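You operate a simulated robot arm through the tools that you are given. There is no shell and no other tool. Be economical: measure what you need, move in short steps, check, and stop when the job is done.

You are at the controls of a simulated two-armed robot. One attempt, no reset.

Task
Take the blue cloth on the top of the steel table and put it away on the blue stand's tray. Put the green cloth on the place d. Take the blue hex key and put it in the front rack of the silver-rack bike. Stack the tube box that says "28 x 2.00" from the top of the right bench on top of the tube box marked "20 x 1.75". Pick up the grey bottle with one hand, pass it to the other hand and put it on the top of the left bench. Put one of the red lamps from the top of the dark bench on top of the brown parcel there. Any order will do. Set down upright: grey bottle, red lamp.

It is judged by the outcome, as a careful person would: the job done as asked, and still so three seconds after it is handed in. It fails if anything else is knocked over, pushed out of place, dropped, spilled or broken. Flat cloth is picked up by pressing the open fingertips on it (5 to 10 N) and closing them slowly along it; thin cloth reads only 2 to 8 mm in the jaws.

Robot
Two 7-joint arms with two-finger parallel grippers on one trunk, on a base that drives. Base frame: it is fixed to the floor where the robot stands at the start and does not move with it; the origin is under the middle of the robot, x ahead of it, y to its left, z up. Readings come in m, rad, newtons and seconds.
The left shoulder is at the start at [0.03, 0.119, 0.935], the right one opposite. With the tool pointing down near the work surface each hand reaches from about 0.24 to 0.68 m from the robot's upright axis, wherever it stands, measured 20 degrees to its own side. Places, roughly: blue cloth (10x6x4 cm) [0.5, 0.1, 0.9]; blue hex key (13x6x3 cm) [1.2, -9.3, 0.7]; blue stand's tray [-0.5, -6.9, 0.7]; brown parcel [-2.5, -10.5, 1]; front rack of the silver-rack bike [1.8, -4.9, 0.7]; green cloth (10x6x4 cm) [-0.5, -9.1, 1]; grey bottle (7x7x19 cm) [1.5, -11.2, 0.9]; place D (19x18 cm) [-2.3, -4.88, 0.88]; red lamp (4x5x7 cm) [-2.5, -10.3, 0.9]; top of the left bench [4.2, -11.2, 0.9]; tube box [1, -11.25, 1]. Payload 3.43 kg a hand.
Tool frame (each hand has its own): the origin (TCP) lies between the finger pads and is the grasp point; the fingertips stand 0.03 m ahead of it; z points along the fingers, y is the line along which they close. Largest opening 0.094 m; finger width 0.028, thickness 0.01; the body of the gripper, 0.05 by 0.096 m, starts 0.055 m behind the TCP.
Orientation is told as [roll, pitch, yaw] about the base's x, y, z axes, in that order, counted from this pose: with the fingers straight down and closing along the base's y, the tool's x points along the base's -x, its y along +y and its z along -z.

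Tools
- The arms move only by the tool nudge_tool. It takes "left_motion", "right_motion" or both (then of equal length, played together; a hand with none holds still); each is a list of rows, each an object of numbers (a shift or turn left out is 0, a gripper value left out holds the last): "x", "y", "z": the shift along the base's x, y, z in m; "rx", "ry", "rz": the turn, a rotation vector about the base's x, y, z in rad; "grip": the finger opening in m, from 0 to 0.094. In form: [{"x": .., "y": .., "z": .., "rx": .., "ry": .., "rz": .., "grip": ..}, ...]. A call has 1 to 20 rows; each row shifts and turns the commanded pose from where the row before left it. A row lasts 0.2 s, in which the tool goes at most 0.05 m and 0.15 rad; a call with a longer step from one row to the next is refused whole, and so is a gripper value outside its range. Where a pose cannot be reached the arm comes as near as it can. A force on the tool above 40 N (or 10 N above the force at the start of the call, whichever is more), or a blocked arm, ends the call early, and 0.2 s more pass. The fingers move at their own pace (about 0.072 m/s each) and stop on an object; they squeeze with about 28 N. The grip force told is the motor's: it shows also when the fingers shut on nothing. Time passes only in rows, and 0.2 s behind the last, so rows that do not move let the fingers close. It gives the time, the measured TCP pose, the force on the tool (base axes), the opening and the grip force at its end, in the units of the frame above (readings bear some noise), with the torque about the TCP (base axes, N m) and any sound that the robot's microphone picked up.
- Cameras (640 x 400 px; columns grow to the right, rows downward): "scene" is now at [0.0343, 0.0298, 1.6381]; the picture's right is [0.41, -0.91, 0.00], its down [-0.69, -0.31, -0.66] and it looks along [0.60, 0.27, -0.75] (base axes); focal length 249 px, centre (320, 200). "left" rides on the left gripper at [0.076, -0.014, -0.102] in its tool frame; the picture's right is [0.18, 0.98, 0.00], its down [-0.75, 0.14, -0.64] and it looks along [-0.63, 0.12, 0.77] (tool axes); focal length 243 px, centre (320, 200). "right" rides on the right gripper at [0.076, 0.014, -0.103] in its tool frame; the picture's right is [-0.18, 0.98, 0.00], its down [-0.75, -0.14, -0.64] and it looks along [-0.63, -0.12, 0.77] (tool axes); focal length 243 px, centre (320, 200). There is no depth. A picture from a camera that has moved, and an enlarged one, comes with that camera's place and axes in the base frame and with its lens. The place of the scene camera against the robot may be out by one fixed shift of up to 0.012 m in any direction.
- capture(camera): a new picture of that camera. The clock stands still meanwhile.
- slide_trunk(by): slides the trunk up (or, below 0, down) by that many m; the arms and the scene camera ride with it, the base frame stays. It gives what a move gives, with no picture.
- steer(legs): drives the robot by 1 to 6 legs, each [ahead, turn to the left] in m and rad, along the robot's own axes; the way and the turn of a leg run together, so that a leg with both is an arc; at most 1.5 m and 3.142 rad a leg. The arms and the cameras ride along, it lands a little off, and it stops where it bumps. It gives what a move gives.
- head_to(pan, tilt): turns the head with the scene camera to pan (to the left, within 2.496 rad either way) and tilt (down, from -0.506 to 1.204), counted from straight ahead of the robot. It gives what a move gives.
- enlarge(camera, box): a new picture of the part [left, top, right, bottom] of that camera's present view, enlarged. The clock stands still meanwhile.
- finish_job(): hands the job in; it is judged then, once.

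Work in short steps. Places have to be worked out from the pictures, the camera data and where the tool is seen: move nearer, look again, correct. Check each grasp and each placing, and mend what went wrong. You have 196 turns and 176 pictures in all, those below and enlarged ones among them. Open the grippers and draw the arms clear of the work before you hand the job in, unless the task says otherwise; then end with one line.

The tools are called after ">>>" by a JSON object that holds its "fn" and its "kwargs". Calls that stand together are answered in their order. nudge_tool: Moves the arms, as the interface text tells. Its arguments: {"type":"object","properties":{"left_motion":{"type":"array","items":{"type":"object","properties":{"x":{"type":"number"},"y":{"type":"number"},"z":{"type":"number"},"rx":{"type":"number"},"ry":{"type":"number"},"rz":{"type":"number"},"grip":{"type":"number"}}}},"right_motion":{"type":"array","items":{"type":"object","properties":{"x":{"type":"number"},"y":{"type":"number"},"z":{"type":"number"},"rx":{"type":"number"},"ry":{"type":"number"},"rz":{"type":"number"},"grip":{"type":"number"}}}}},"required":[]} The other tools are called the same way: slide_trunk (by) slides the trunk up or down; steer (legs) drives the base; head_to (pan, tilt) turns the head that bears the scene camera; capture (camera) takes a picture; enlarge (camera, box) takes an enlarged picture of a part of a camera's view; finish_job () hands the job in.

At the start:

```text
t: 0.0
left_ee_pos: [0.4644, 0.3465, 1.1584]
left_orientation: [0.0, 0.001, 0.0]
left_force: [0.3, -0.2, 0.6]
left_torque: [0.01, 0.01, -0.02]
left_finger_gap: 0.094
left_finger_force: 0.0
right_ee_pos: [0.2977, -0.0074, 1.1389]
right_orientation: [-0.002, -0.001, 0.001]
right_force: [0.5, -0.6, -0.2]
right_torque: [-0.01, -0.02, 0.0]
right_finger_gap: 0.094
right_finger_force: 0.1
trunk travel left (down, up): [-0.2, 0.21]
robot x, y, heading: [0.0015, -0.0009, -0.0]
head pan, tilt: [0.421, 0.85]
```

scene: 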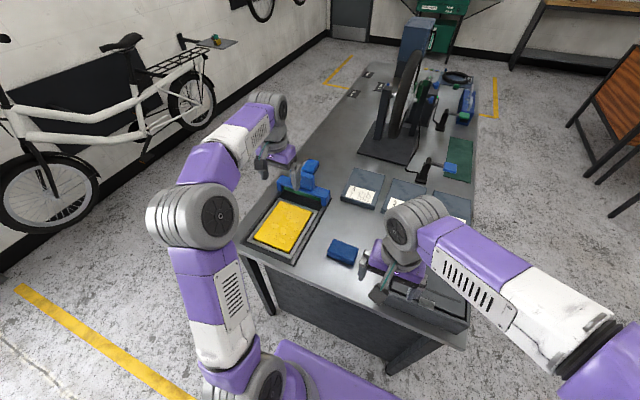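
right: 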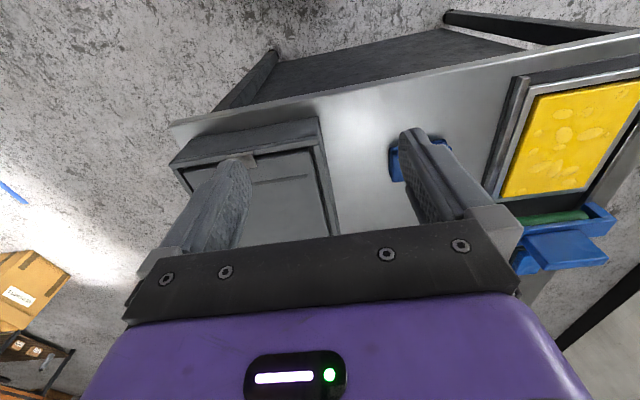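
left: 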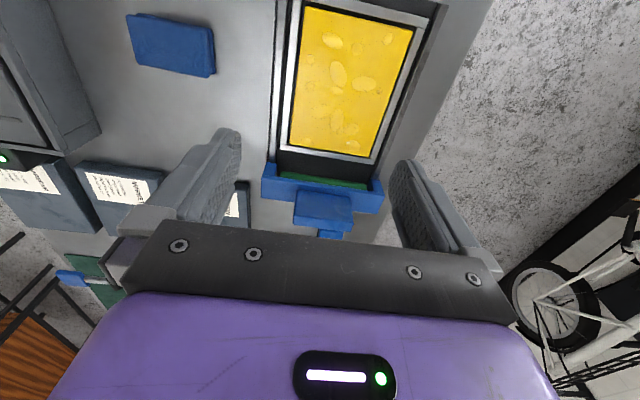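

The blue cloth looks to be at about [0.476, 0.147], top near z 0.87, with its long side along y. I'll swing the left hand over it, turned 90°, and move the right hand aside.

>>> {"fn": "nudge_tool", "kwargs": {"left_motion": [{"x": 0.001, "y": -0.018, "z": -0.009, "rz": 0.143}, {"x": 0.001, "y": -0.018, "z": -0.009, "rz": 0.143}, {"x": 0.001, "y": -0.018, "z": -0.009, "rz": 0.143}, {"x": 0.001, "y": -0.018, "z": -0.009, "rz": 0.143}, {"x": 0.001, "y": -0.018, "z": -0.009, "rz": 0.143}, {"x": 0.001, "y": -0.018, "z": -0.009, "rz": 0.143}, {"x": 0.001, "y": -0.018, "z": -0.009, "rz": 0.143}, {"x": 0.001, "y": -0.018, "z": -0.009, "rz": 0.143}, {"x": 0.001, "y": -0.018, "z": -0.009, "rz": 0.143}, {"x": 0.001, "y": -0.018, "z": -0.009, "rz": 0.143}, {"x": 0.001, "y": -0.018, "z": -0.009, "rz": 0.141}], "right_motion": [{"y": -0.018}, {"y": -0.018}, {"y": -0.018}, {"y": -0.018}, {"y": -0.018}, {"y": -0.018}, {"y": -0.018}, {"y": -0.018}, {"y": -0.018}, {"y": -0.018}, {"y": -0.018}]}}

>>> {"fn": "capture", "kwargs": {"camera": "left"}}

>>> {"fn": "capture", "kwargs": {"camera": "scene"}}

```text
t: 2.4
left_ee_pos: [0.4768, 0.1477, 1.0577]
left_orientation: [-0.001, 0.0, 1.574]
left_force: [0.1, -0.2, -0.8]
left_torque: [0.02, -0.03, -0.03]
left_finger_gap: 0.0943
left_finger_force: 0.1
right_ee_pos: [0.2987, -0.2055, 1.1374]
right_orientation: [0.0, 0.0, 0.001]
right_force: [-0.7, -0.5, 0.0]
right_torque: [0.01, 0.03, 0.03]
right_finger_gap: 0.0942
right_finger_force: 0.0
trunk travel left (down, up): [-0.2, 0.21]
robot x, y, heading: [-0.0001, 0.0028, -0.002]
head pan, tilt: [0.421, 0.85]
```

```text
172 pictures are left
camera left: at [0.4911, 0.0718, 1.1602], right [-0.98, -0.19, 0.0], down [-0.14, 0.75, 0.64], along [-0.12, 0.63, -0.77], focal length 243 px, centre (320, 200)
```

left: 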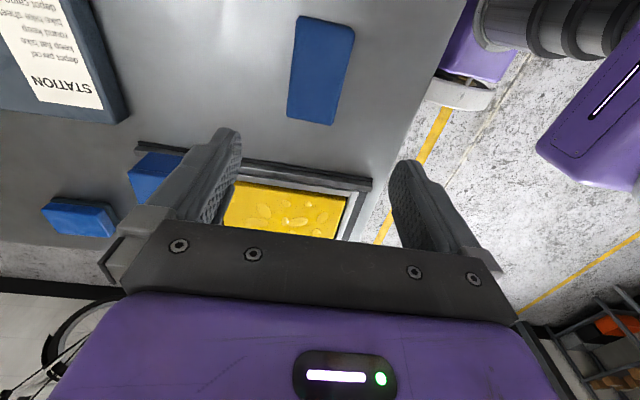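

```text
171 pictures are left
camera scene: at [0.0344, 0.029, 1.6381], right [0.41, -0.91, 0.0], down [-0.69, -0.31, -0.66], along [0.6, 0.27, -0.75], focal length 249 px, centre (320, 200)
```

scene: 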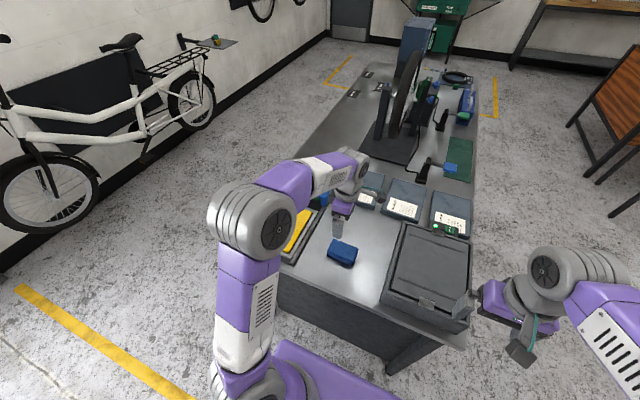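

The cloth centre is at about [0.479, 0.140]. I'll lower with the fingers open around it, then look.

>>> {"fn": "nudge_tool", "kwargs": {"left_motion": [{"x": 0.002, "y": -0.008, "z": -0.02}, {"z": -0.04}, {"z": -0.04}, {"z": -0.035}]}}

>>> {"fn": "capture", "kwargs": {"camera": "left"}}

>>> {"fn": "enlarge", "kwargs": {"camera": "scene", "box": [260, 150, 420, 290]}}

```text
t: 3.4
left_ee_pos: [0.4786, 0.1414, 0.9243]
left_orientation: [0.001, 0.0, 1.571]
left_force: [1.1, -1.1, -0.2]
left_torque: [0.0, 0.02, 0.03]
left_finger_gap: 0.0943
left_finger_force: 0.0
right_ee_pos: [0.2982, -0.2046, 1.138]
right_orientation: [0.0, 0.0, 0.001]
right_force: [0.5, 0.6, -0.9]
right_torque: [0.03, 0.02, -0.02]
right_finger_gap: 0.0939
right_finger_force: 0.1
trunk travel left (down, up): [-0.2, 0.21]
robot x, y, heading: [-0.002, -0.0025, -0.003]
head pan, tilt: [0.421, 0.85]
```

```text
170 pictures are left
camera left: at [0.4939, 0.0652, 1.0266], right [-0.98, -0.18, 0.0], down [-0.14, 0.75, 0.64], along [-0.12, 0.63, -0.77], focal length 243 px, centre (320, 200)
```

left: 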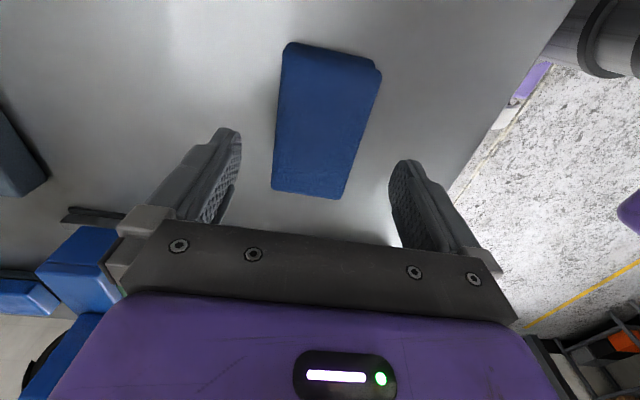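

```text
2.86 times, centred on (340, 220) of scene
camera zoom: at [0.0349, 0.0299, 1.638], right [0.41, -0.91, 0.0], down [-0.69, -0.31, -0.66], along [0.6, 0.27, -0.75], focal length 711 px, centre (263, 143)
```

zoom: 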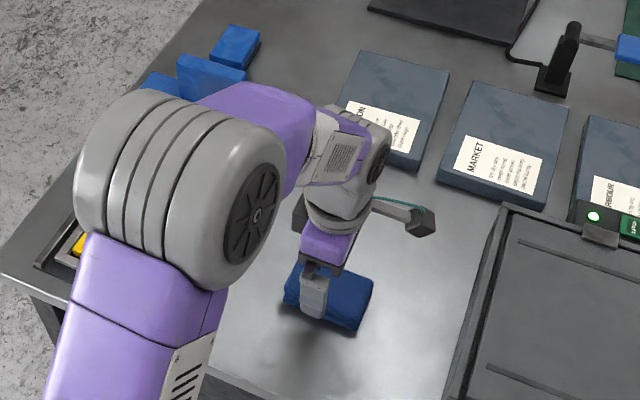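

The cloth is centred between the fingers, with its top near 0.87. I'll go down in small steps until the tips sit near the table.

>>> {"fn": "nudge_tool", "kwargs": {"left_motion": [{"z": -0.015}, {"z": -0.01}, {"z": -0.005}, {"z": -0.005}, {"z": -0.005}]}}

>>> {"fn": "capture", "kwargs": {"camera": "left"}}

```text
t: 4.6
left_ee_pos: [0.4781, 0.1423, 0.8857]
left_orientation: [-0.001, 0.002, 1.572]
left_force: [0.4, -0.5, -0.3]
left_torque: [0.01, 0.02, 0.0]
left_finger_gap: 0.094
left_finger_force: 0.2
right_ee_pos: [0.2979, -0.2043, 1.1395]
right_orientation: [0.001, 0.0, 0.002]
right_force: [-0.2, 0.7, 0.1]
right_torque: [0.01, -0.02, -0.03]
right_finger_gap: 0.094
right_finger_force: 0.0
trunk travel left (down, up): [-0.2, 0.21]
robot x, y, heading: [-0.005, 0.0013, 0.002]
head pan, tilt: [0.421, 0.85]
```

```text
168 pictures are left
camera left: at [0.4931, 0.0655, 0.9874], right [-0.98, -0.18, 0.0], down [-0.14, 0.75, 0.64], along [-0.12, 0.63, -0.77], focal length 243 px, centre (320, 200)
```

left: 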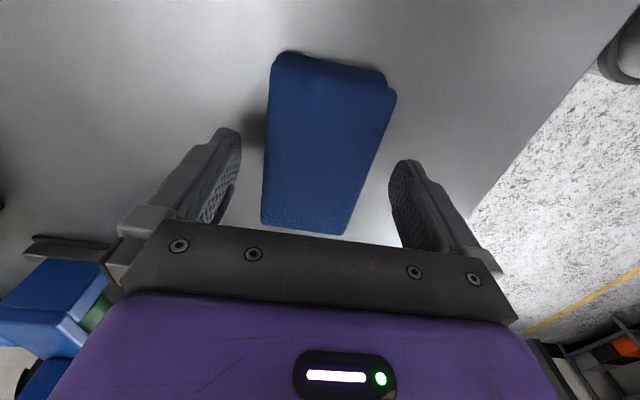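

Tips are near 0.856 with no contact yet. Continuing down gently.

>>> {"fn": "nudge_tool", "kwargs": {"left_motion": [{"z": -0.005}, {"z": -0.004}, {"z": -0.004}, {"z": -0.004}]}}

```text
t: 5.6
left_ee_pos: [0.4768, 0.1411, 0.8697]
left_orientation: [-0.003, 0.0, 1.57]
left_force: [-2.0, 2.3, 22.8]
left_torque: [0.12, 1.26, -0.05]
left_finger_gap: 0.094
left_finger_force: 0.1
right_ee_pos: [0.2966, -0.2041, 1.1393]
right_orientation: [0.002, -0.001, 0.001]
right_force: [0.7, -1.1, -1.0]
right_torque: [0.04, 0.01, -0.03]
right_finger_gap: 0.0939
right_finger_force: 0.1
trunk travel left (down, up): [-0.2, 0.21]
robot x, y, heading: [0.0009, 0.0008, 0.003]
head pan, tilt: [0.421, 0.85]
```

Table contact at about z 0.84. I'll rise 3 mm and close slowly on the cloth.

>>> {"fn": "nudge_tool", "kwargs": {"left_motion": [{"z": 0.004}, {"grip": 0.07}, {"grip": 0.055}, {"grip": 0.04}, {"grip": 0.02}, {"grip": 0.01}, {"grip": 0.0}, {"grip": 0.0}]}}

>>> {"fn": "capture", "kwargs": {"camera": "left"}}

```text
t: 7.4
left_ee_pos: [0.4765, 0.1414, 0.8719]
left_orientation: [0.002, 0.001, 1.569]
left_force: [-0.5, 0.6, -0.5]
left_torque: [0.02, -0.01, 0.01]
left_finger_gap: 0.0636
left_finger_force: 28.2
right_ee_pos: [0.2977, -0.2042, 1.1386]
right_orientation: [0.0, 0.001, 0.0]
right_force: [0.2, 0.6, -0.5]
right_torque: [-0.02, 0.01, 0.01]
right_finger_gap: 0.0941
right_finger_force: 0.1
trunk travel left (down, up): [-0.2, 0.21]
robot x, y, heading: [0.0011, 0.001, 0.002]
head pan, tilt: [0.421, 0.85]
```

```text
167 pictures are left
camera left: at [0.492, 0.0642, 0.9742], right [-0.98, -0.18, 0.0], down [-0.14, 0.75, 0.64], along [-0.12, 0.63, -0.77], focal length 243 px, centre (320, 200)
```

left: 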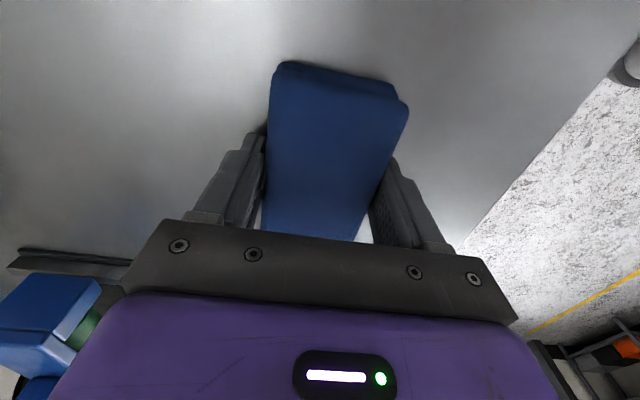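

It is gripped firmly at 64 mm. I'll lift it and then look around to plan the drive.

>>> {"fn": "nudge_tool", "kwargs": {"left_motion": [{"z": 0.02}, {"z": 0.04}, {"z": 0.04}, {"z": 0.04}, {"z": 0.04}, {"z": 0.04}, {"x": -0.03}, {"x": -0.03}, {"x": -0.03}]}}

>>> {"fn": "head_to", "kwargs": {"pan": -1.57, "tilt": 0.3}}

>>> {"fn": "capture", "kwargs": {"camera": "scene"}}

>>> {"fn": "capture", "kwargs": {"camera": "left"}}

```text
t: 9.4
left_ee_pos: [0.3879, 0.142, 1.0943]
left_orientation: [-0.001, 0.001, 1.57]
left_force: [-0.1, -0.3, -1.3]
left_torque: [0.0, 0.02, -0.01]
left_finger_gap: 0.0639
left_finger_force: 28.0
right_ee_pos: [0.299, -0.2035, 1.14]
right_orientation: [0.0, 0.001, 0.001]
right_force: [-0.3, 0.0, -0.1]
right_torque: [0.01, -0.02, 0.0]
right_finger_gap: 0.0942
right_finger_force: 0.0
trunk travel left (down, up): [-0.2, 0.21]
robot x, y, heading: [-0.0018, -0.0027, -0.004]
head pan, tilt: [0.421, 0.85]
```

```text
t: 11.3
left_ee_pos: [0.3899, 0.1403, 1.0938]
left_orientation: [0.0, 0.001, 1.57]
left_force: [-0.2, -0.3, -0.8]
left_torque: [0.0, -0.02, 0.01]
left_finger_gap: 0.0637
left_finger_force: 27.9
right_ee_pos: [0.2979, -0.2052, 1.1379]
right_orientation: [0.0, 0.001, 0.0]
right_force: [0.2, 0.1, 0.2]
right_torque: [-0.03, -0.03, 0.04]
right_finger_gap: 0.0939
right_finger_force: 0.0
trunk travel left (down, up): [-0.2, 0.21]
robot x, y, heading: [0.0006, 0.0027, -0.003]
head pan, tilt: [-1.571, 0.3]
```

```text
166 pictures are left
camera scene: at [-0.037, -0.0956, 1.6864], right [-1.0, 0.0, 0.0], down [0.0, 0.3, -0.96], along [0.0, -0.96, -0.3], focal length 249 px, centre (320, 200)
```

scene: 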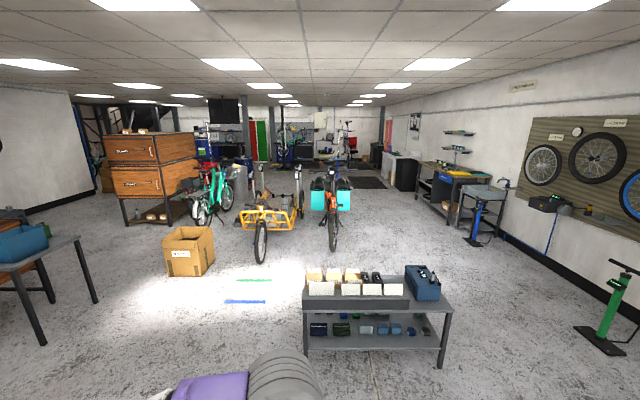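

```text
165 pictures are left
camera left: at [0.4043, 0.0642, 1.1955], right [-0.98, -0.18, 0.0], down [-0.14, 0.75, 0.64], along [-0.12, 0.63, -0.77], focal length 243 px, centre (320, 200)
```

left: 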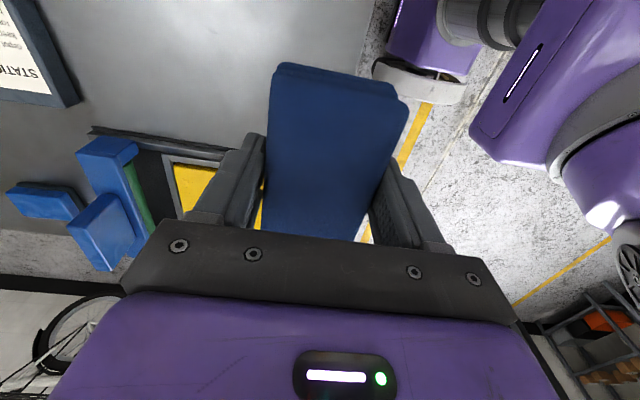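

The cloth is held. Facing −y, I see a small table at x −0.94…0.1, y ≈ −1.5, and a clear aisle around x ≈ −1.3. I'll check behind me before reversing.

>>> {"fn": "head_to", "kwargs": {"pan": -2.49, "tilt": 0.45}}

>>> {"fn": "capture", "kwargs": {"camera": "scene"}}

```text
t: 12.5
left_ee_pos: [0.3904, 0.1406, 1.0938]
left_orientation: [0.001, 0.0, 1.571]
left_force: [-0.4, -0.5, -1.1]
left_torque: [-0.03, 0.01, 0.0]
left_finger_gap: 0.0637
left_finger_force: 28.3
right_ee_pos: [0.2972, -0.2032, 1.1379]
right_orientation: [0.001, 0.002, 0.001]
right_force: [-0.8, -0.3, 0.3]
right_torque: [-0.02, -0.02, -0.02]
right_finger_gap: 0.0941
right_finger_force: 0.0
trunk travel left (down, up): [-0.2, 0.21]
robot x, y, heading: [0.0047, -0.0013, -0.001]
head pan, tilt: [-2.491, 0.45]
```

```text
164 pictures are left
camera scene: at [-0.1101, -0.058, 1.6725], right [-0.61, 0.8, 0.0], down [0.35, 0.26, -0.9], along [-0.72, -0.55, -0.44], focal length 249 px, centre (320, 200)
```

scene: 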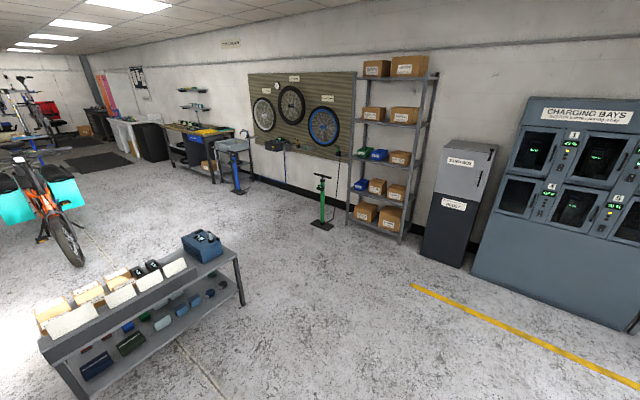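

The space behind is clear. Back up 1.45 m, turn right 90°, and drive down the aisle about 3 m.

>>> {"fn": "steer", "kwargs": {"legs": [[-1.45, 0], [0, -1.571], [1.5, 0], [1.5, 0]]}}

>>> {"fn": "head_to", "kwargs": {"pan": 0.3, "tilt": 0.3}}

>>> {"fn": "capture", "kwargs": {"camera": "scene"}}

```text
t: 37.4
left_ee_pos: [-1.3874, -3.3485, 1.093]
left_orientation: [0.001, 0.001, -0.022]
left_force: [0.6, -0.6, -1.0]
left_torque: [0.02, -0.01, -0.01]
left_finger_gap: 0.0635
left_finger_force: 27.7
right_ee_pos: [-1.7321, -3.2512, 1.1379]
right_orientation: [0.0, 0.0, -1.592]
right_force: [0.1, -0.7, 0.5]
right_torque: [-0.01, -0.02, -0.03]
right_finger_gap: 0.0942
right_finger_force: 0.1
trunk travel left (down, up): [-0.2, 0.21]
robot x, y, heading: [-1.5229, -2.9562, -1.589]
head pan, tilt: [-2.491, 0.45]
```

```text
t: 39.9
left_ee_pos: [-1.3874, -3.3487, 1.0928]
left_orientation: [0.002, 0.0, -0.022]
left_force: [0.6, 0.3, -0.4]
left_torque: [0.01, 0.03, 0.0]
left_finger_gap: 0.0636
left_finger_force: 27.8
right_ee_pos: [-1.7306, -3.2502, 1.1388]
right_orientation: [0.0, 0.0, -1.591]
right_force: [0.4, -0.3, -0.5]
right_torque: [0.0, 0.0, 0.0]
right_finger_gap: 0.0939
right_finger_force: 0.0
trunk travel left (down, up): [-0.2, 0.21]
robot x, y, heading: [-1.5209, -2.9557, -1.584]
head pan, tilt: [0.3, 0.3]
```

```text
163 pictures are left
camera scene: at [-1.5011, -3.0189, 1.6864], right [-0.96, -0.28, 0.0], down [-0.08, 0.28, -0.96], along [0.26, -0.92, -0.3], focal length 249 px, centre (320, 200)
```

scene: 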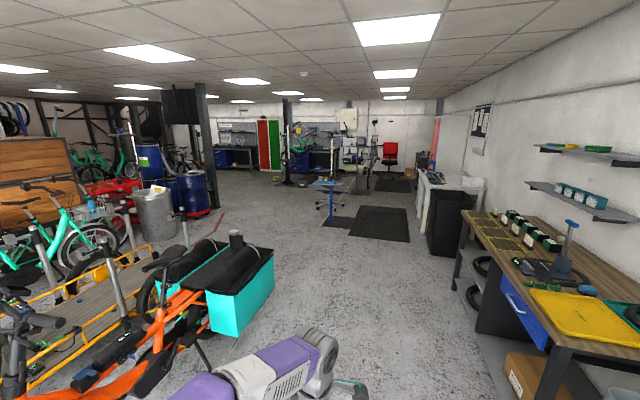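

The blue stand is visible ahead at about (−0.5, −6.9). I'll drive a bit left along the aisle, then turn toward the stand.

>>> {"fn": "steer", "kwargs": {"legs": [[0, 0.12], [1.5, 0], [1.4, 0], [0, 0.5]]}}

>>> {"fn": "head_to", "kwargs": {"pan": 0.0, "tilt": 0.6}}

>>> {"fn": "capture", "kwargs": {"camera": "scene"}}

```text
t: 56.2
left_ee_pos: [-0.8047, -6.1357, 1.0929]
left_orientation: [0.0, 0.001, 0.644]
left_force: [-0.3, 0.2, 0.9]
left_torque: [-0.01, 0.01, 0.01]
left_finger_gap: 0.0637
left_finger_force: 27.8
right_ee_pos: [-1.1358, -6.2702, 1.1384]
right_orientation: [-0.002, 0.001, -0.926]
right_force: [1.0, 0.5, -0.2]
right_torque: [0.02, 0.01, 0.03]
right_finger_gap: 0.0941
right_finger_force: 0.0
trunk travel left (down, up): [-0.2, 0.21]
robot x, y, heading: [-1.1553, -5.9109, -0.926]
head pan, tilt: [0.3, 0.3]
```

```text
t: 57.0
left_ee_pos: [-0.8066, -6.1359, 1.0926]
left_orientation: [0.0, 0.002, 0.645]
left_force: [0.6, 0.9, -1.4]
left_torque: [-0.01, -0.02, -0.01]
left_finger_gap: 0.0636
left_finger_force: 28.2
right_ee_pos: [-1.1352, -6.2701, 1.1388]
right_orientation: [0.001, 0.0, -0.926]
right_force: [-0.9, 0.6, 0.5]
right_torque: [0.02, -0.02, 0.03]
right_finger_gap: 0.0937
right_finger_force: 0.0
trunk travel left (down, up): [-0.2, 0.21]
robot x, y, heading: [-1.1459, -5.9103, -0.929]
head pan, tilt: [0.0, 0.6]
```

```text
162 pictures are left
camera scene: at [-1.1237, -5.9574, 1.659], right [-0.8, -0.6, 0.0], down [-0.34, 0.45, -0.83], along [0.5, -0.66, -0.56], focal length 249 px, centre (320, 200)
```

scene: 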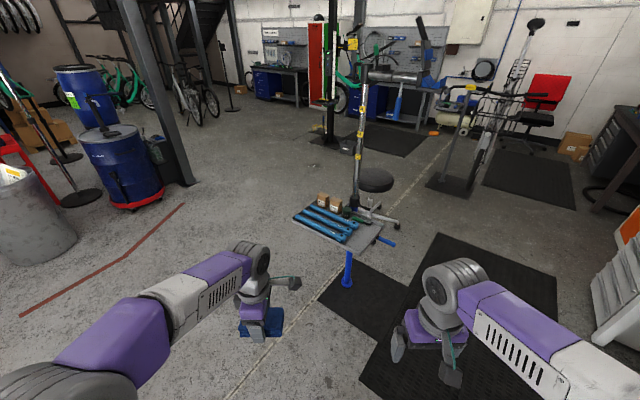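

The tray is ahead with tools on it. Zooming in for free space.

>>> {"fn": "enlarge", "kwargs": {"camera": "scene", "box": [270, 170, 430, 270]}}

```text
4.00 times, centred on (350, 220) of scene
camera zoom: at [-1.1237, -5.9574, 1.659], right [-0.8, -0.6, 0.0], down [-0.34, 0.45, -0.83], along [0.5, -0.66, -0.56], focal length 995 px, centre (200, 120)
```

zoom: 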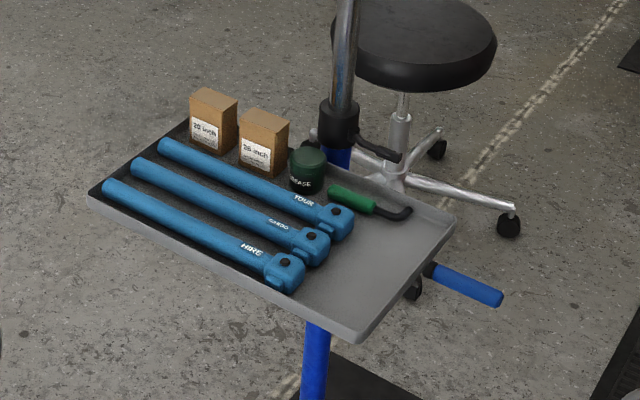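

The free strip is the right end of the tray, centred at about (−0.685, −6.92), with the tray spanning x −0.74…−0.27 and y −6.80…−7.10. I'll drive to about (−0.85, −6.37) facing −y.

>>> {"fn": "steer", "kwargs": {"legs": [[0, -0.075], [0.53, 0], [0, -0.565]]}}

>>> {"fn": "head_to", "kwargs": {"pan": 0.2, "tilt": 1.0}}

>>> {"fn": "capture", "kwargs": {"camera": "scene"}}

>>> {"fn": "capture", "kwargs": {"camera": "left"}}

```text
t: 62.2
left_ee_pos: [-0.7136, -6.7517, 1.0935]
left_orientation: [0.0, 0.001, 0.011]
left_force: [-0.6, -0.3, -0.8]
left_torque: [-0.01, -0.06, 0.04]
left_finger_gap: 0.0635
left_finger_force: 28.0
right_ee_pos: [-1.0589, -6.6665, 1.1393]
right_orientation: [0.002, 0.0, -1.561]
right_force: [0.4, -0.4, 0.6]
right_torque: [-0.04, 0.01, -0.01]
right_finger_gap: 0.094
right_finger_force: 0.1
trunk travel left (down, up): [-0.2, 0.21]
robot x, y, heading: [-0.8595, -6.3635, -1.559]
head pan, tilt: [0.0, 0.6]
```

```text
t: 63.0
left_ee_pos: [-0.7135, -6.7523, 1.0934]
left_orientation: [0.0, 0.0, 0.01]
left_force: [0.4, -0.6, -0.3]
left_torque: [-0.01, 0.02, 0.0]
left_finger_gap: 0.0638
left_finger_force: 28.0
right_ee_pos: [-1.0588, -6.6653, 1.1382]
right_orientation: [-0.001, 0.001, -1.559]
right_force: [-1.0, -0.1, 0.0]
right_torque: [0.0, -0.04, 0.0]
right_finger_gap: 0.0941
right_finger_force: 0.1
trunk travel left (down, up): [-0.2, 0.21]
robot x, y, heading: [-0.8607, -6.3689, -1.558]
head pan, tilt: [0.201, 1.0]
```

```text
160 pictures are left
camera scene: at [-0.8507, -6.4059, 1.6269], right [-0.98, -0.21, 0.0], down [-0.18, 0.82, -0.54], along [0.11, -0.53, -0.84], focal length 249 px, centre (320, 200)
```

scene: 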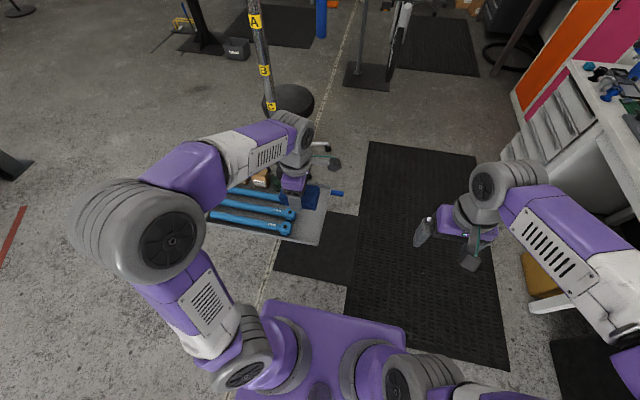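

```text
159 pictures are left
camera left: at [-0.7881, -6.7681, 1.1955], right [-0.2, 0.98, 0.0], down [0.75, 0.15, 0.64], along [0.63, 0.13, -0.77], focal length 243 px, centre (320, 200)
```

left: 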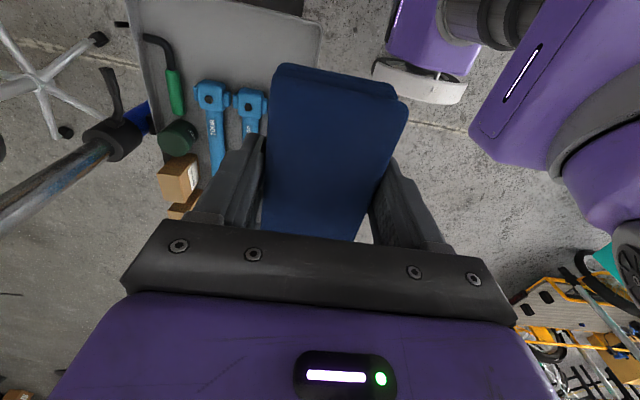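

I'll rotate the cloth so its long side runs along y, over (−0.688, −6.895), then lower to z 0.86 and check.

>>> {"fn": "nudge_tool", "kwargs": {"left_motion": [{"x": 0.0023, "y": -0.013, "rz": -0.143}, {"x": 0.0023, "y": -0.013, "rz": -0.143}, {"x": 0.0023, "y": -0.013, "rz": -0.143}, {"x": 0.0023, "y": -0.013, "rz": -0.143}, {"x": 0.0023, "y": -0.013, "rz": -0.143}, {"x": 0.0023, "y": -0.013, "rz": -0.143}, {"x": 0.0023, "y": -0.013, "rz": -0.143}, {"x": 0.0023, "y": -0.013, "rz": -0.143}, {"x": 0.0023, "y": -0.013, "rz": -0.143}, {"x": 0.0023, "y": -0.013, "rz": -0.143}, {"x": 0.0023, "y": -0.013, "rz": -0.143}, {"z": -0.045}, {"z": -0.045}, {"z": -0.045}, {"z": -0.045}, {"z": -0.045}]}}

>>> {"fn": "capture", "kwargs": {"camera": "left"}}

>>> {"fn": "enlarge", "kwargs": {"camera": "scene", "box": [200, 120, 360, 260]}}

```text
t: 66.5
left_ee_pos: [-0.685, -6.8959, 0.8681]
left_orientation: [0.001, 0.001, -1.562]
left_force: [0.5, -0.5, -0.7]
left_torque: [0.01, -0.02, -0.01]
left_finger_gap: 0.0637
left_finger_force: 27.4
right_ee_pos: [-1.058, -6.6677, 1.1373]
right_orientation: [0.0, 0.0, -1.558]
right_force: [0.5, -0.4, -0.5]
right_torque: [0.03, 0.02, 0.05]
right_finger_gap: 0.0942
right_finger_force: 0.0
trunk travel left (down, up): [-0.2, 0.21]
robot x, y, heading: [-0.8584, -6.3663, -1.565]
head pan, tilt: [0.201, 1.0]
```

```text
158 pictures are left
camera left: at [-0.6997, -6.8205, 0.9703], right [0.98, 0.19, 0.0], down [0.15, -0.75, 0.64], along [0.12, -0.63, -0.77], focal length 243 px, centre (320, 200)
```

left: 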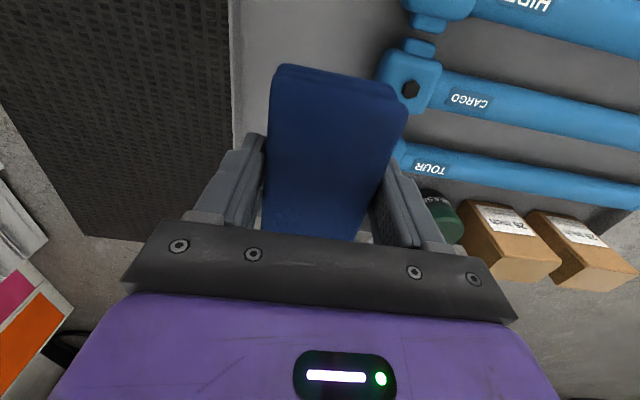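

```text
2.86 times, centred on (280, 190) of scene
camera zoom: at [-0.8505, -6.4068, 1.6268], right [-0.98, -0.21, 0.0], down [-0.18, 0.82, -0.54], along [0.11, -0.53, -0.84], focal length 711 px, centre (434, 229)
```

zoom: 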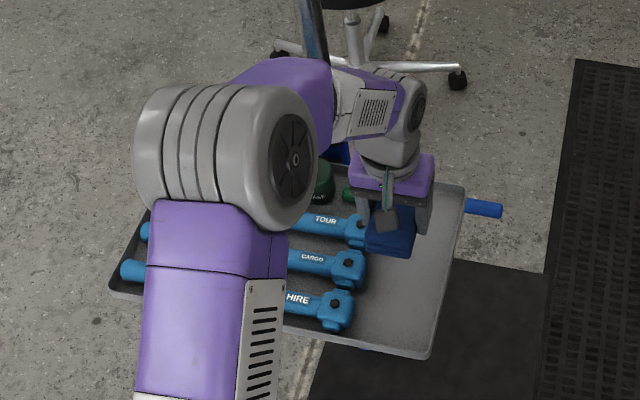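

The free strip runs about x −0.77…−0.64, so I'll shift −0.018 in x and lower carefully.

>>> {"fn": "nudge_tool", "kwargs": {"left_motion": [{"x": -0.018, "y": 0.01}, {"z": -0.03}, {"z": -0.03}, {"z": -0.02}]}}

>>> {"fn": "capture", "kwargs": {"camera": "left"}}

>>> {"fn": "enlarge", "kwargs": {"camera": "scene", "box": [240, 150, 360, 250]}}

```text
t: 67.5
left_ee_pos: [-0.7053, -6.8856, 0.789]
left_orientation: [0.0, 0.0, -1.56]
left_force: [0.3, 0.2, 0.2]
left_torque: [-0.02, 0.02, 0.0]
left_finger_gap: 0.0637
left_finger_force: 27.8
right_ee_pos: [-1.059, -6.6664, 1.1388]
right_orientation: [0.0, 0.001, -1.556]
right_force: [0.2, 0.2, 0.1]
right_torque: [0.01, -0.02, -0.03]
right_finger_gap: 0.0941
right_finger_force: 0.1
trunk travel left (down, up): [-0.2, 0.21]
robot x, y, heading: [-0.8567, -6.3667, -1.561]
head pan, tilt: [0.201, 1.0]
```

```text
156 pictures are left
camera left: at [-0.7193, -6.8102, 0.8922], right [0.98, 0.19, 0.0], down [0.15, -0.75, 0.64], along [0.12, -0.63, -0.77], focal length 243 px, centre (320, 200)
```

left: 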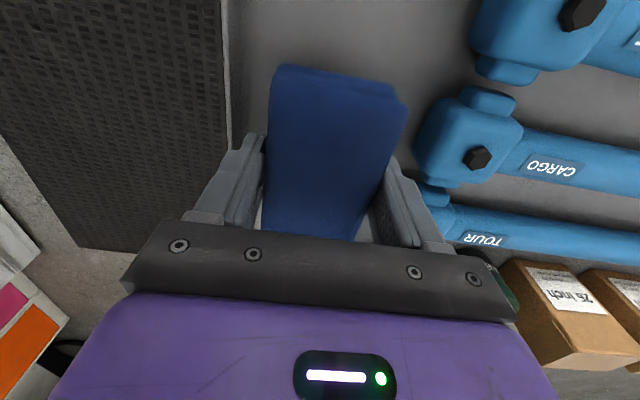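

```text
4.00 times, centred on (300, 200) of scene
camera zoom: at [-0.8505, -6.4063, 1.6269], right [-0.98, -0.21, 0.0], down [-0.18, 0.82, -0.54], along [0.11, -0.53, -0.84], focal length 995 px, centre (400, 200)
```

zoom: 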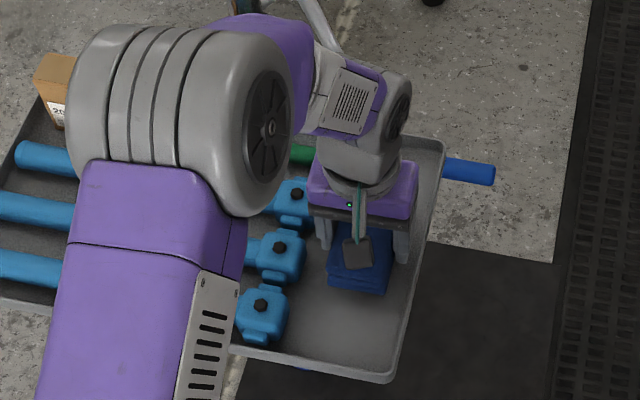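

Well centred. I'll shift 1.5 cm nearer to stay clear of the hex key and step down to contact.

>>> {"fn": "nudge_tool", "kwargs": {"left_motion": [{"y": 0.015}, {"z": -0.015}, {"z": -0.01}, {"z": -0.006}, {"z": -0.006}, {"z": -0.006}, {"z": -0.006}, {"z": -0.006}]}}

```text
t: 68.3
left_ee_pos: [-0.7051, -6.8745, 0.7696]
left_orientation: [0.001, -0.01, -1.561]
left_force: [1.2, 11.6, 28.5]
left_torque: [-0.01, -0.23, 0.11]
left_finger_gap: 0.0635
left_finger_force: 28.2
right_ee_pos: [-1.0589, -6.6647, 1.1392]
right_orientation: [0.001, -0.002, -1.558]
right_force: [-0.1, -0.6, 0.2]
right_torque: [0.02, -0.02, -0.01]
right_finger_gap: 0.094
right_finger_force: 0.0
trunk travel left (down, up): [-0.2, 0.21]
robot x, y, heading: [-0.8575, -6.3634, -1.558]
head pan, tilt: [0.201, 1.0]
stopped in row 4 (left hand): the force on the tool passed its limit at 50 N (the readings are from after the stop); the commanded pose is now the measured one
```

Contact at TCP z 0.77. I'll check what is touching.

>>> {"fn": "capture", "kwargs": {"camera": "left"}}

>>> {"fn": "enlarge", "kwargs": {"camera": "scene", "box": [240, 150, 360, 250]}}

```text
154 pictures are left
camera left: at [-0.7188, -6.7969, 0.8716], right [0.98, 0.19, 0.0], down [0.15, -0.75, 0.65], along [0.12, -0.64, -0.76], focal length 243 px, centre (320, 200)
```

left: 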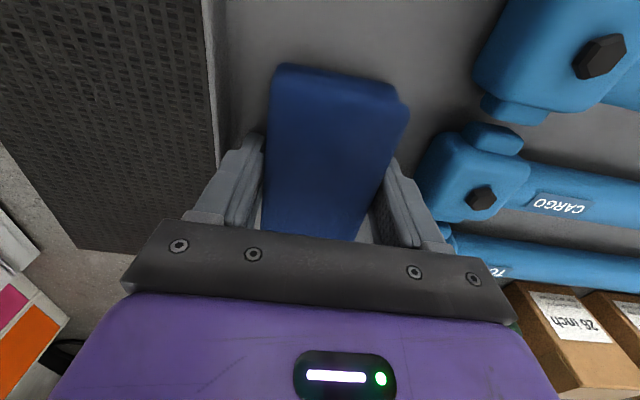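

```text
4.00 times, centred on (300, 200) of scene
camera zoom: at [-0.8512, -6.4034, 1.6272], right [-0.98, -0.21, 0.0], down [-0.18, 0.82, -0.54], along [0.11, -0.53, -0.84], focal length 995 px, centre (400, 200)
```

zoom: 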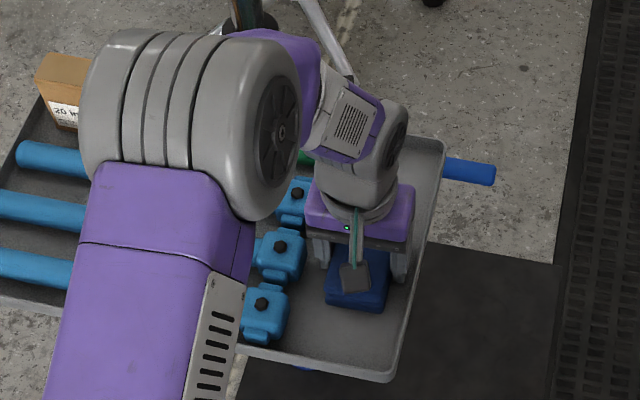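

It's on the tray surface, clear of the rim and the tools. I'll open modestly and lift away.

>>> {"fn": "nudge_tool", "kwargs": {"left_motion": [{"z": 0.002, "grip": 0.07}, {"grip": 0.078}, {"grip": 0.08}, {"z": 0.01}, {"z": 0.03}, {"z": 0.04}, {"z": 0.05}, {"z": 0.05}, {"z": 0.05}, {"z": 0.05}, {"z": 0.03}]}}

>>> {"fn": "capture", "kwargs": {"camera": "left"}}

>>> {"fn": "enlarge", "kwargs": {"camera": "scene", "box": [240, 150, 360, 250]}}

```text
t: 70.7
left_ee_pos: [-0.7019, -6.8726, 1.0777]
left_orientation: [0.0, -0.009, -1.561]
left_force: [0.3, 0.3, -0.5]
left_torque: [-0.02, -0.02, 0.0]
left_finger_gap: 0.08
left_finger_force: 0.1
right_ee_pos: [-1.0593, -6.6673, 1.1381]
right_orientation: [-0.001, -0.001, -1.558]
right_force: [0.2, -0.6, -0.4]
right_torque: [-0.01, 0.01, -0.02]
right_finger_gap: 0.0939
right_finger_force: 0.1
trunk travel left (down, up): [-0.2, 0.21]
robot x, y, heading: [-0.8567, -6.3681, -1.554]
head pan, tilt: [0.201, 1.0]
```

```text
152 pictures are left
camera left: at [-0.7166, -6.7952, 1.1791], right [0.98, 0.19, 0.0], down [0.15, -0.75, 0.65], along [0.12, -0.64, -0.76], focal length 243 px, centre (320, 200)
```

left: 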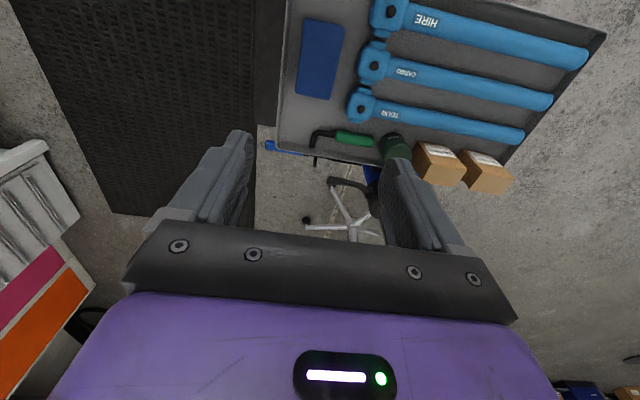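

```text
4.00 times, centred on (300, 200) of scene
camera zoom: at [-0.8506, -6.4055, 1.6269], right [-0.98, -0.21, 0.0], down [-0.18, 0.82, -0.54], along [0.11, -0.53, -0.84], focal length 995 px, centre (400, 200)
```

zoom: 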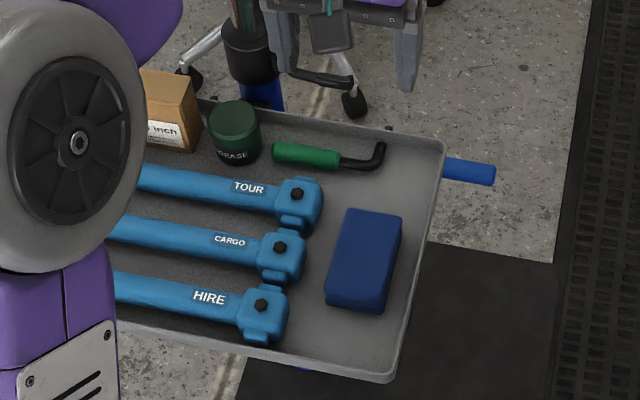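

The blue cloth sits neatly on the tray. I'll retract the hand slightly and look ahead for the green cloth and hex key.

>>> {"fn": "nudge_tool", "kwargs": {"left_motion": [{"y": 0.05}, {"y": 0.05, "grip": 0.094}, {"y": 0.04}]}}

>>> {"fn": "head_to", "kwargs": {"pan": 0.15, "tilt": 0.35}}

>>> {"fn": "capture", "kwargs": {"camera": "scene"}}

```text
t: 71.5
left_ee_pos: [-0.7056, -6.7318, 1.0779]
left_orientation: [0.0, -0.01, -1.559]
left_force: [0.3, 0.5, -0.5]
left_torque: [-0.03, 0.0, 0.0]
left_finger_gap: 0.0939
left_finger_force: 0.0
right_ee_pos: [-1.0587, -6.6654, 1.1396]
right_orientation: [0.0, -0.001, -1.558]
right_force: [-0.2, 0.3, 0.1]
right_torque: [0.02, 0.01, -0.02]
right_finger_gap: 0.0939
right_finger_force: 0.0
trunk travel left (down, up): [-0.2, 0.21]
robot x, y, heading: [-0.8544, -6.3625, -1.559]
head pan, tilt: [0.201, 1.0]
```

```text
t: 72.6
left_ee_pos: [-0.7053, -6.7336, 1.0767]
left_orientation: [-0.001, -0.008, -1.56]
left_force: [0.4, 0.0, -0.3]
left_torque: [-0.01, 0.0, 0.02]
left_finger_gap: 0.0942
left_finger_force: 0.1
right_ee_pos: [-1.0588, -6.6649, 1.139]
right_orientation: [0.0, 0.001, -1.558]
right_force: [0.1, -0.1, -1.1]
right_torque: [-0.02, 0.04, 0.0]
right_finger_gap: 0.094
right_finger_force: 0.1
trunk travel left (down, up): [-0.2, 0.21]
robot x, y, heading: [-0.858, -6.3628, -1.557]
head pan, tilt: [0.15, 0.351]
```

```text
150 pictures are left
camera scene: at [-0.8503, -6.4296, 1.6816], right [-0.99, -0.16, 0.0], down [-0.06, 0.34, -0.94], along [0.15, -0.93, -0.34], focal length 249 px, centre (320, 200)
```

scene: 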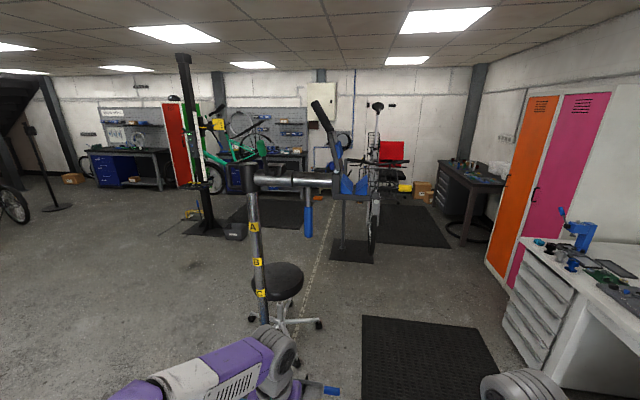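

Zooming on the area at about (327, 174), where the green cloth should be.

>>> {"fn": "enlarge", "kwargs": {"camera": "scene", "box": [170, 80, 450, 270]}}

```text
2.11 times, centred on (310, 175) of scene
camera zoom: at [-0.8503, -6.4296, 1.6816], right [-0.99, -0.16, 0.0], down [-0.06, 0.34, -0.94], along [0.15, -0.93, -0.34], focal length 524 px, centre (341, 253)
```

zoom: 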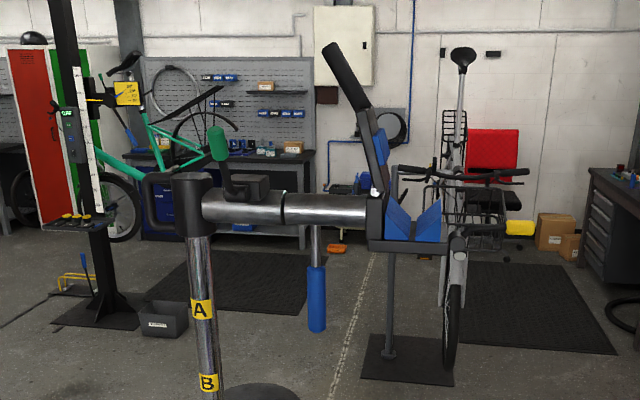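

The stand's clamp blocks the view, so I'll go round its left side: back up, move to x ≈ 0.45, and drive down to y ≈ −8.1.

>>> {"fn": "steer", "kwargs": {"legs": [[-0.25, 0], [0, 1.52], [1.33, 0], [0, -1.535], [1.5, 0], [0.4, 0]]}}

>>> {"fn": "head_to", "kwargs": {"pan": -0.5, "tilt": 0.45}}

>>> {"fn": "capture", "kwargs": {"camera": "scene"}}

>>> {"fn": "head_to", "kwargs": {"pan": 0.6, "tilt": 0.45}}

>>> {"fn": "capture", "kwargs": {"camera": "scene"}}

```text
t: 97.1
left_ee_pos: [0.662, -8.375, 1.0761]
left_orientation: [0.001, -0.007, -1.562]
left_force: [-0.1, 0.6, 0.0]
left_torque: [0.0, -0.01, 0.01]
left_finger_gap: 0.0938
left_finger_force: 0.1
right_ee_pos: [0.3084, -8.3071, 1.1387]
right_orientation: [-0.002, 0.0, -1.559]
right_force: [0.3, -1.7, 0.3]
right_torque: [0.0, 0.0, 0.02]
right_finger_gap: 0.094
right_finger_force: 0.1
trunk travel left (down, up): [-0.2, 0.21]
robot x, y, heading: [0.5105, -8.0068, -1.558]
head pan, tilt: [0.15, 0.351]
```

```text
t: 98.2
left_ee_pos: [0.6612, -8.3747, 1.0759]
left_orientation: [0.0, -0.009, -1.561]
left_force: [0.3, 1.2, 0.7]
left_torque: [-0.01, -0.01, 0.0]
left_finger_gap: 0.0938
left_finger_force: 0.1
right_ee_pos: [0.309, -8.3064, 1.1384]
right_orientation: [0.002, -0.001, -1.56]
right_force: [-0.7, 0.4, -0.4]
right_torque: [0.04, 0.01, 0.01]
right_finger_gap: 0.094
right_finger_force: 0.1
trunk travel left (down, up): [-0.2, 0.21]
robot x, y, heading: [0.5102, -8.0096, -1.563]
head pan, tilt: [-0.499, 0.45]
```

```text
148 pictures are left
camera scene: at [0.4599, -8.0599, 1.6725], right [-0.88, 0.47, 0.0], down [0.2, 0.38, -0.9], along [-0.42, -0.8, -0.44], focal length 249 px, centre (320, 200)
```

scene: 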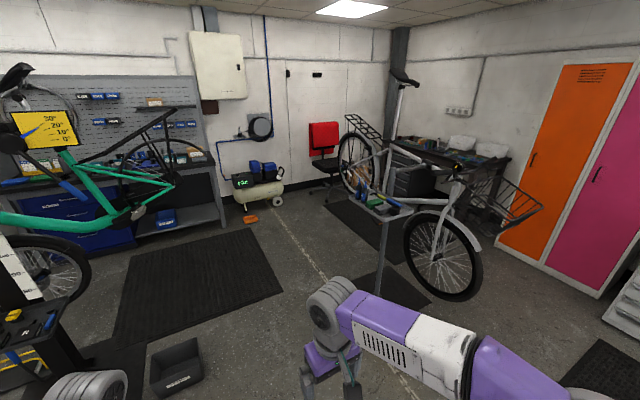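

```text
t: 99.5
left_ee_pos: [0.662, -8.3743, 1.0763]
left_orientation: [-0.001, -0.009, -1.563]
left_force: [0.5, 0.0, 0.8]
left_torque: [-0.01, -0.05, 0.01]
left_finger_gap: 0.0943
left_finger_force: 0.0
right_ee_pos: [0.309, -8.3062, 1.1383]
right_orientation: [0.001, 0.0, -1.56]
right_force: [0.5, -0.5, -0.2]
right_torque: [-0.01, 0.02, -0.01]
right_finger_gap: 0.0939
right_finger_force: 0.0
trunk travel left (down, up): [-0.2, 0.21]
robot x, y, heading: [0.5074, -8.0068, -1.563]
head pan, tilt: [0.6, 0.45]
```

```text
147 pictures are left
camera scene: at [0.5556, -8.0541, 1.6725], right [-0.82, -0.57, 0.0], down [-0.25, 0.36, -0.9], along [0.52, -0.74, -0.44], focal length 249 px, centre (320, 200)
```

scene: 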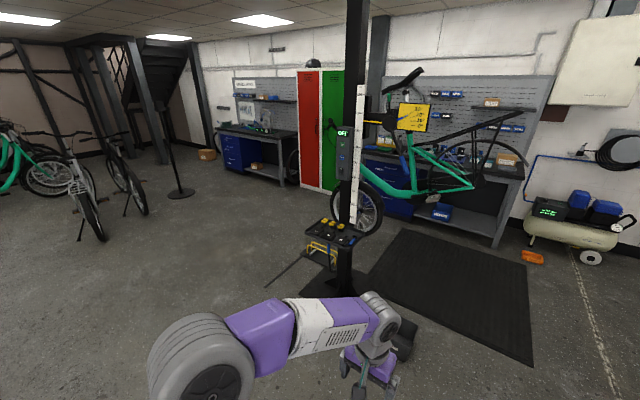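

The green cloth's small table is at (385, 205) in the first view, and the hex key's lift tray is at (335, 235) in this one. Zooming into the tray.

>>> {"fn": "enlarge", "kwargs": {"camera": "scene", "box": [270, 190, 400, 290]}}

>>> {"fn": "enlarge", "kwargs": {"camera": "scene", "box": [340, 90, 640, 270]}}

>>> {"fn": "head_to", "kwargs": {"pan": -0.65, "tilt": 0.5}}

>>> {"fn": "enlarge", "kwargs": {"camera": "scene", "box": [240, 120, 400, 240]}}

```text
4.00 times, centred on (335, 240) of scene
camera zoom: at [0.5556, -8.0541, 1.6725], right [-0.82, -0.57, 0.0], down [-0.25, 0.36, -0.9], along [0.52, -0.74, -0.44], focal length 995 px, centre (260, 40)
```

zoom: 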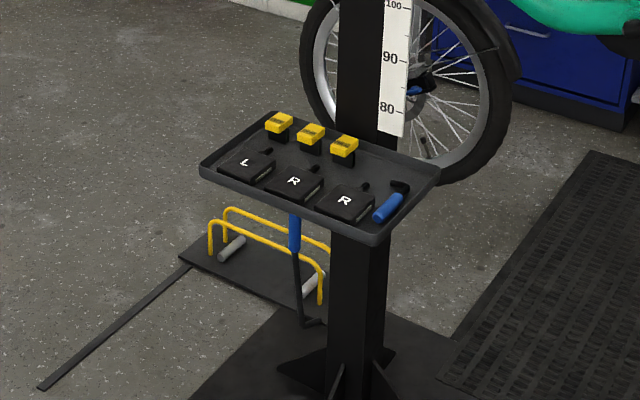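

```text
2.13 times, centred on (490, 180) of scene
camera zoom: at [0.5556, -8.0541, 1.6725], right [-0.82, -0.57, 0.0], down [-0.25, 0.36, -0.9], along [0.52, -0.74, -0.44], focal length 531 px, centre (-43, 243)
```

zoom: 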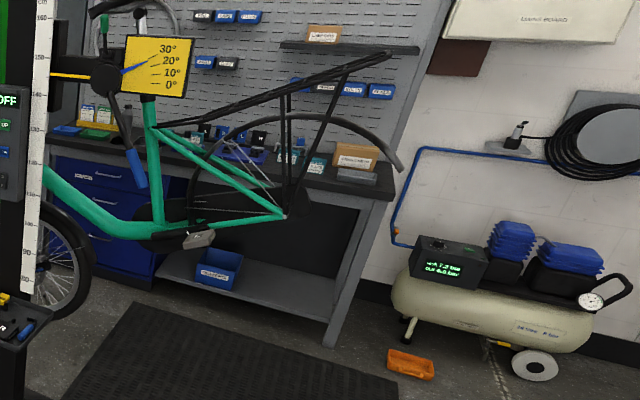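

```text
t: 100.9
left_ee_pos: [0.6627, -8.3744, 1.0765]
left_orientation: [0.0, -0.009, -1.562]
left_force: [-0.3, 0.1, 1.1]
left_torque: [0.02, 0.03, -0.02]
left_finger_gap: 0.0939
left_finger_force: 0.0
right_ee_pos: [0.309, -8.3067, 1.1378]
right_orientation: [0.001, 0.001, -1.56]
right_force: [-0.6, 0.3, -0.8]
right_torque: [-0.02, 0.0, 0.02]
right_finger_gap: 0.0942
right_finger_force: 0.1
trunk travel left (down, up): [-0.2, 0.21]
robot x, y, heading: [0.5098, -8.0088, -1.56]
head pan, tilt: [-0.649, 0.499]
```

```text
3.33 times, centred on (320, 180) of scene
camera zoom: at [0.4488, -8.0518, 1.668], right [-0.8, 0.6, 0.0], down [0.29, 0.38, -0.88], along [-0.52, -0.7, -0.48], focal length 829 px, centre (320, 267)
```

zoom: 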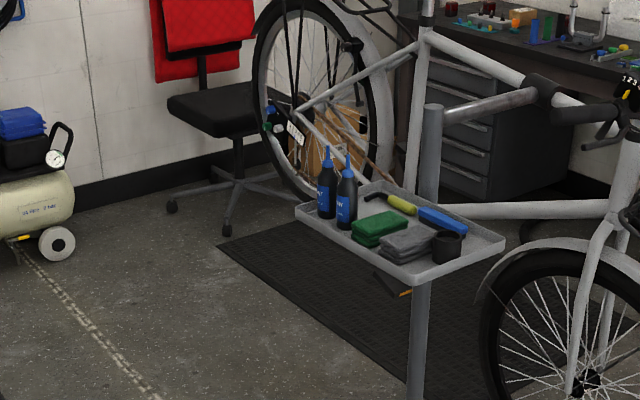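

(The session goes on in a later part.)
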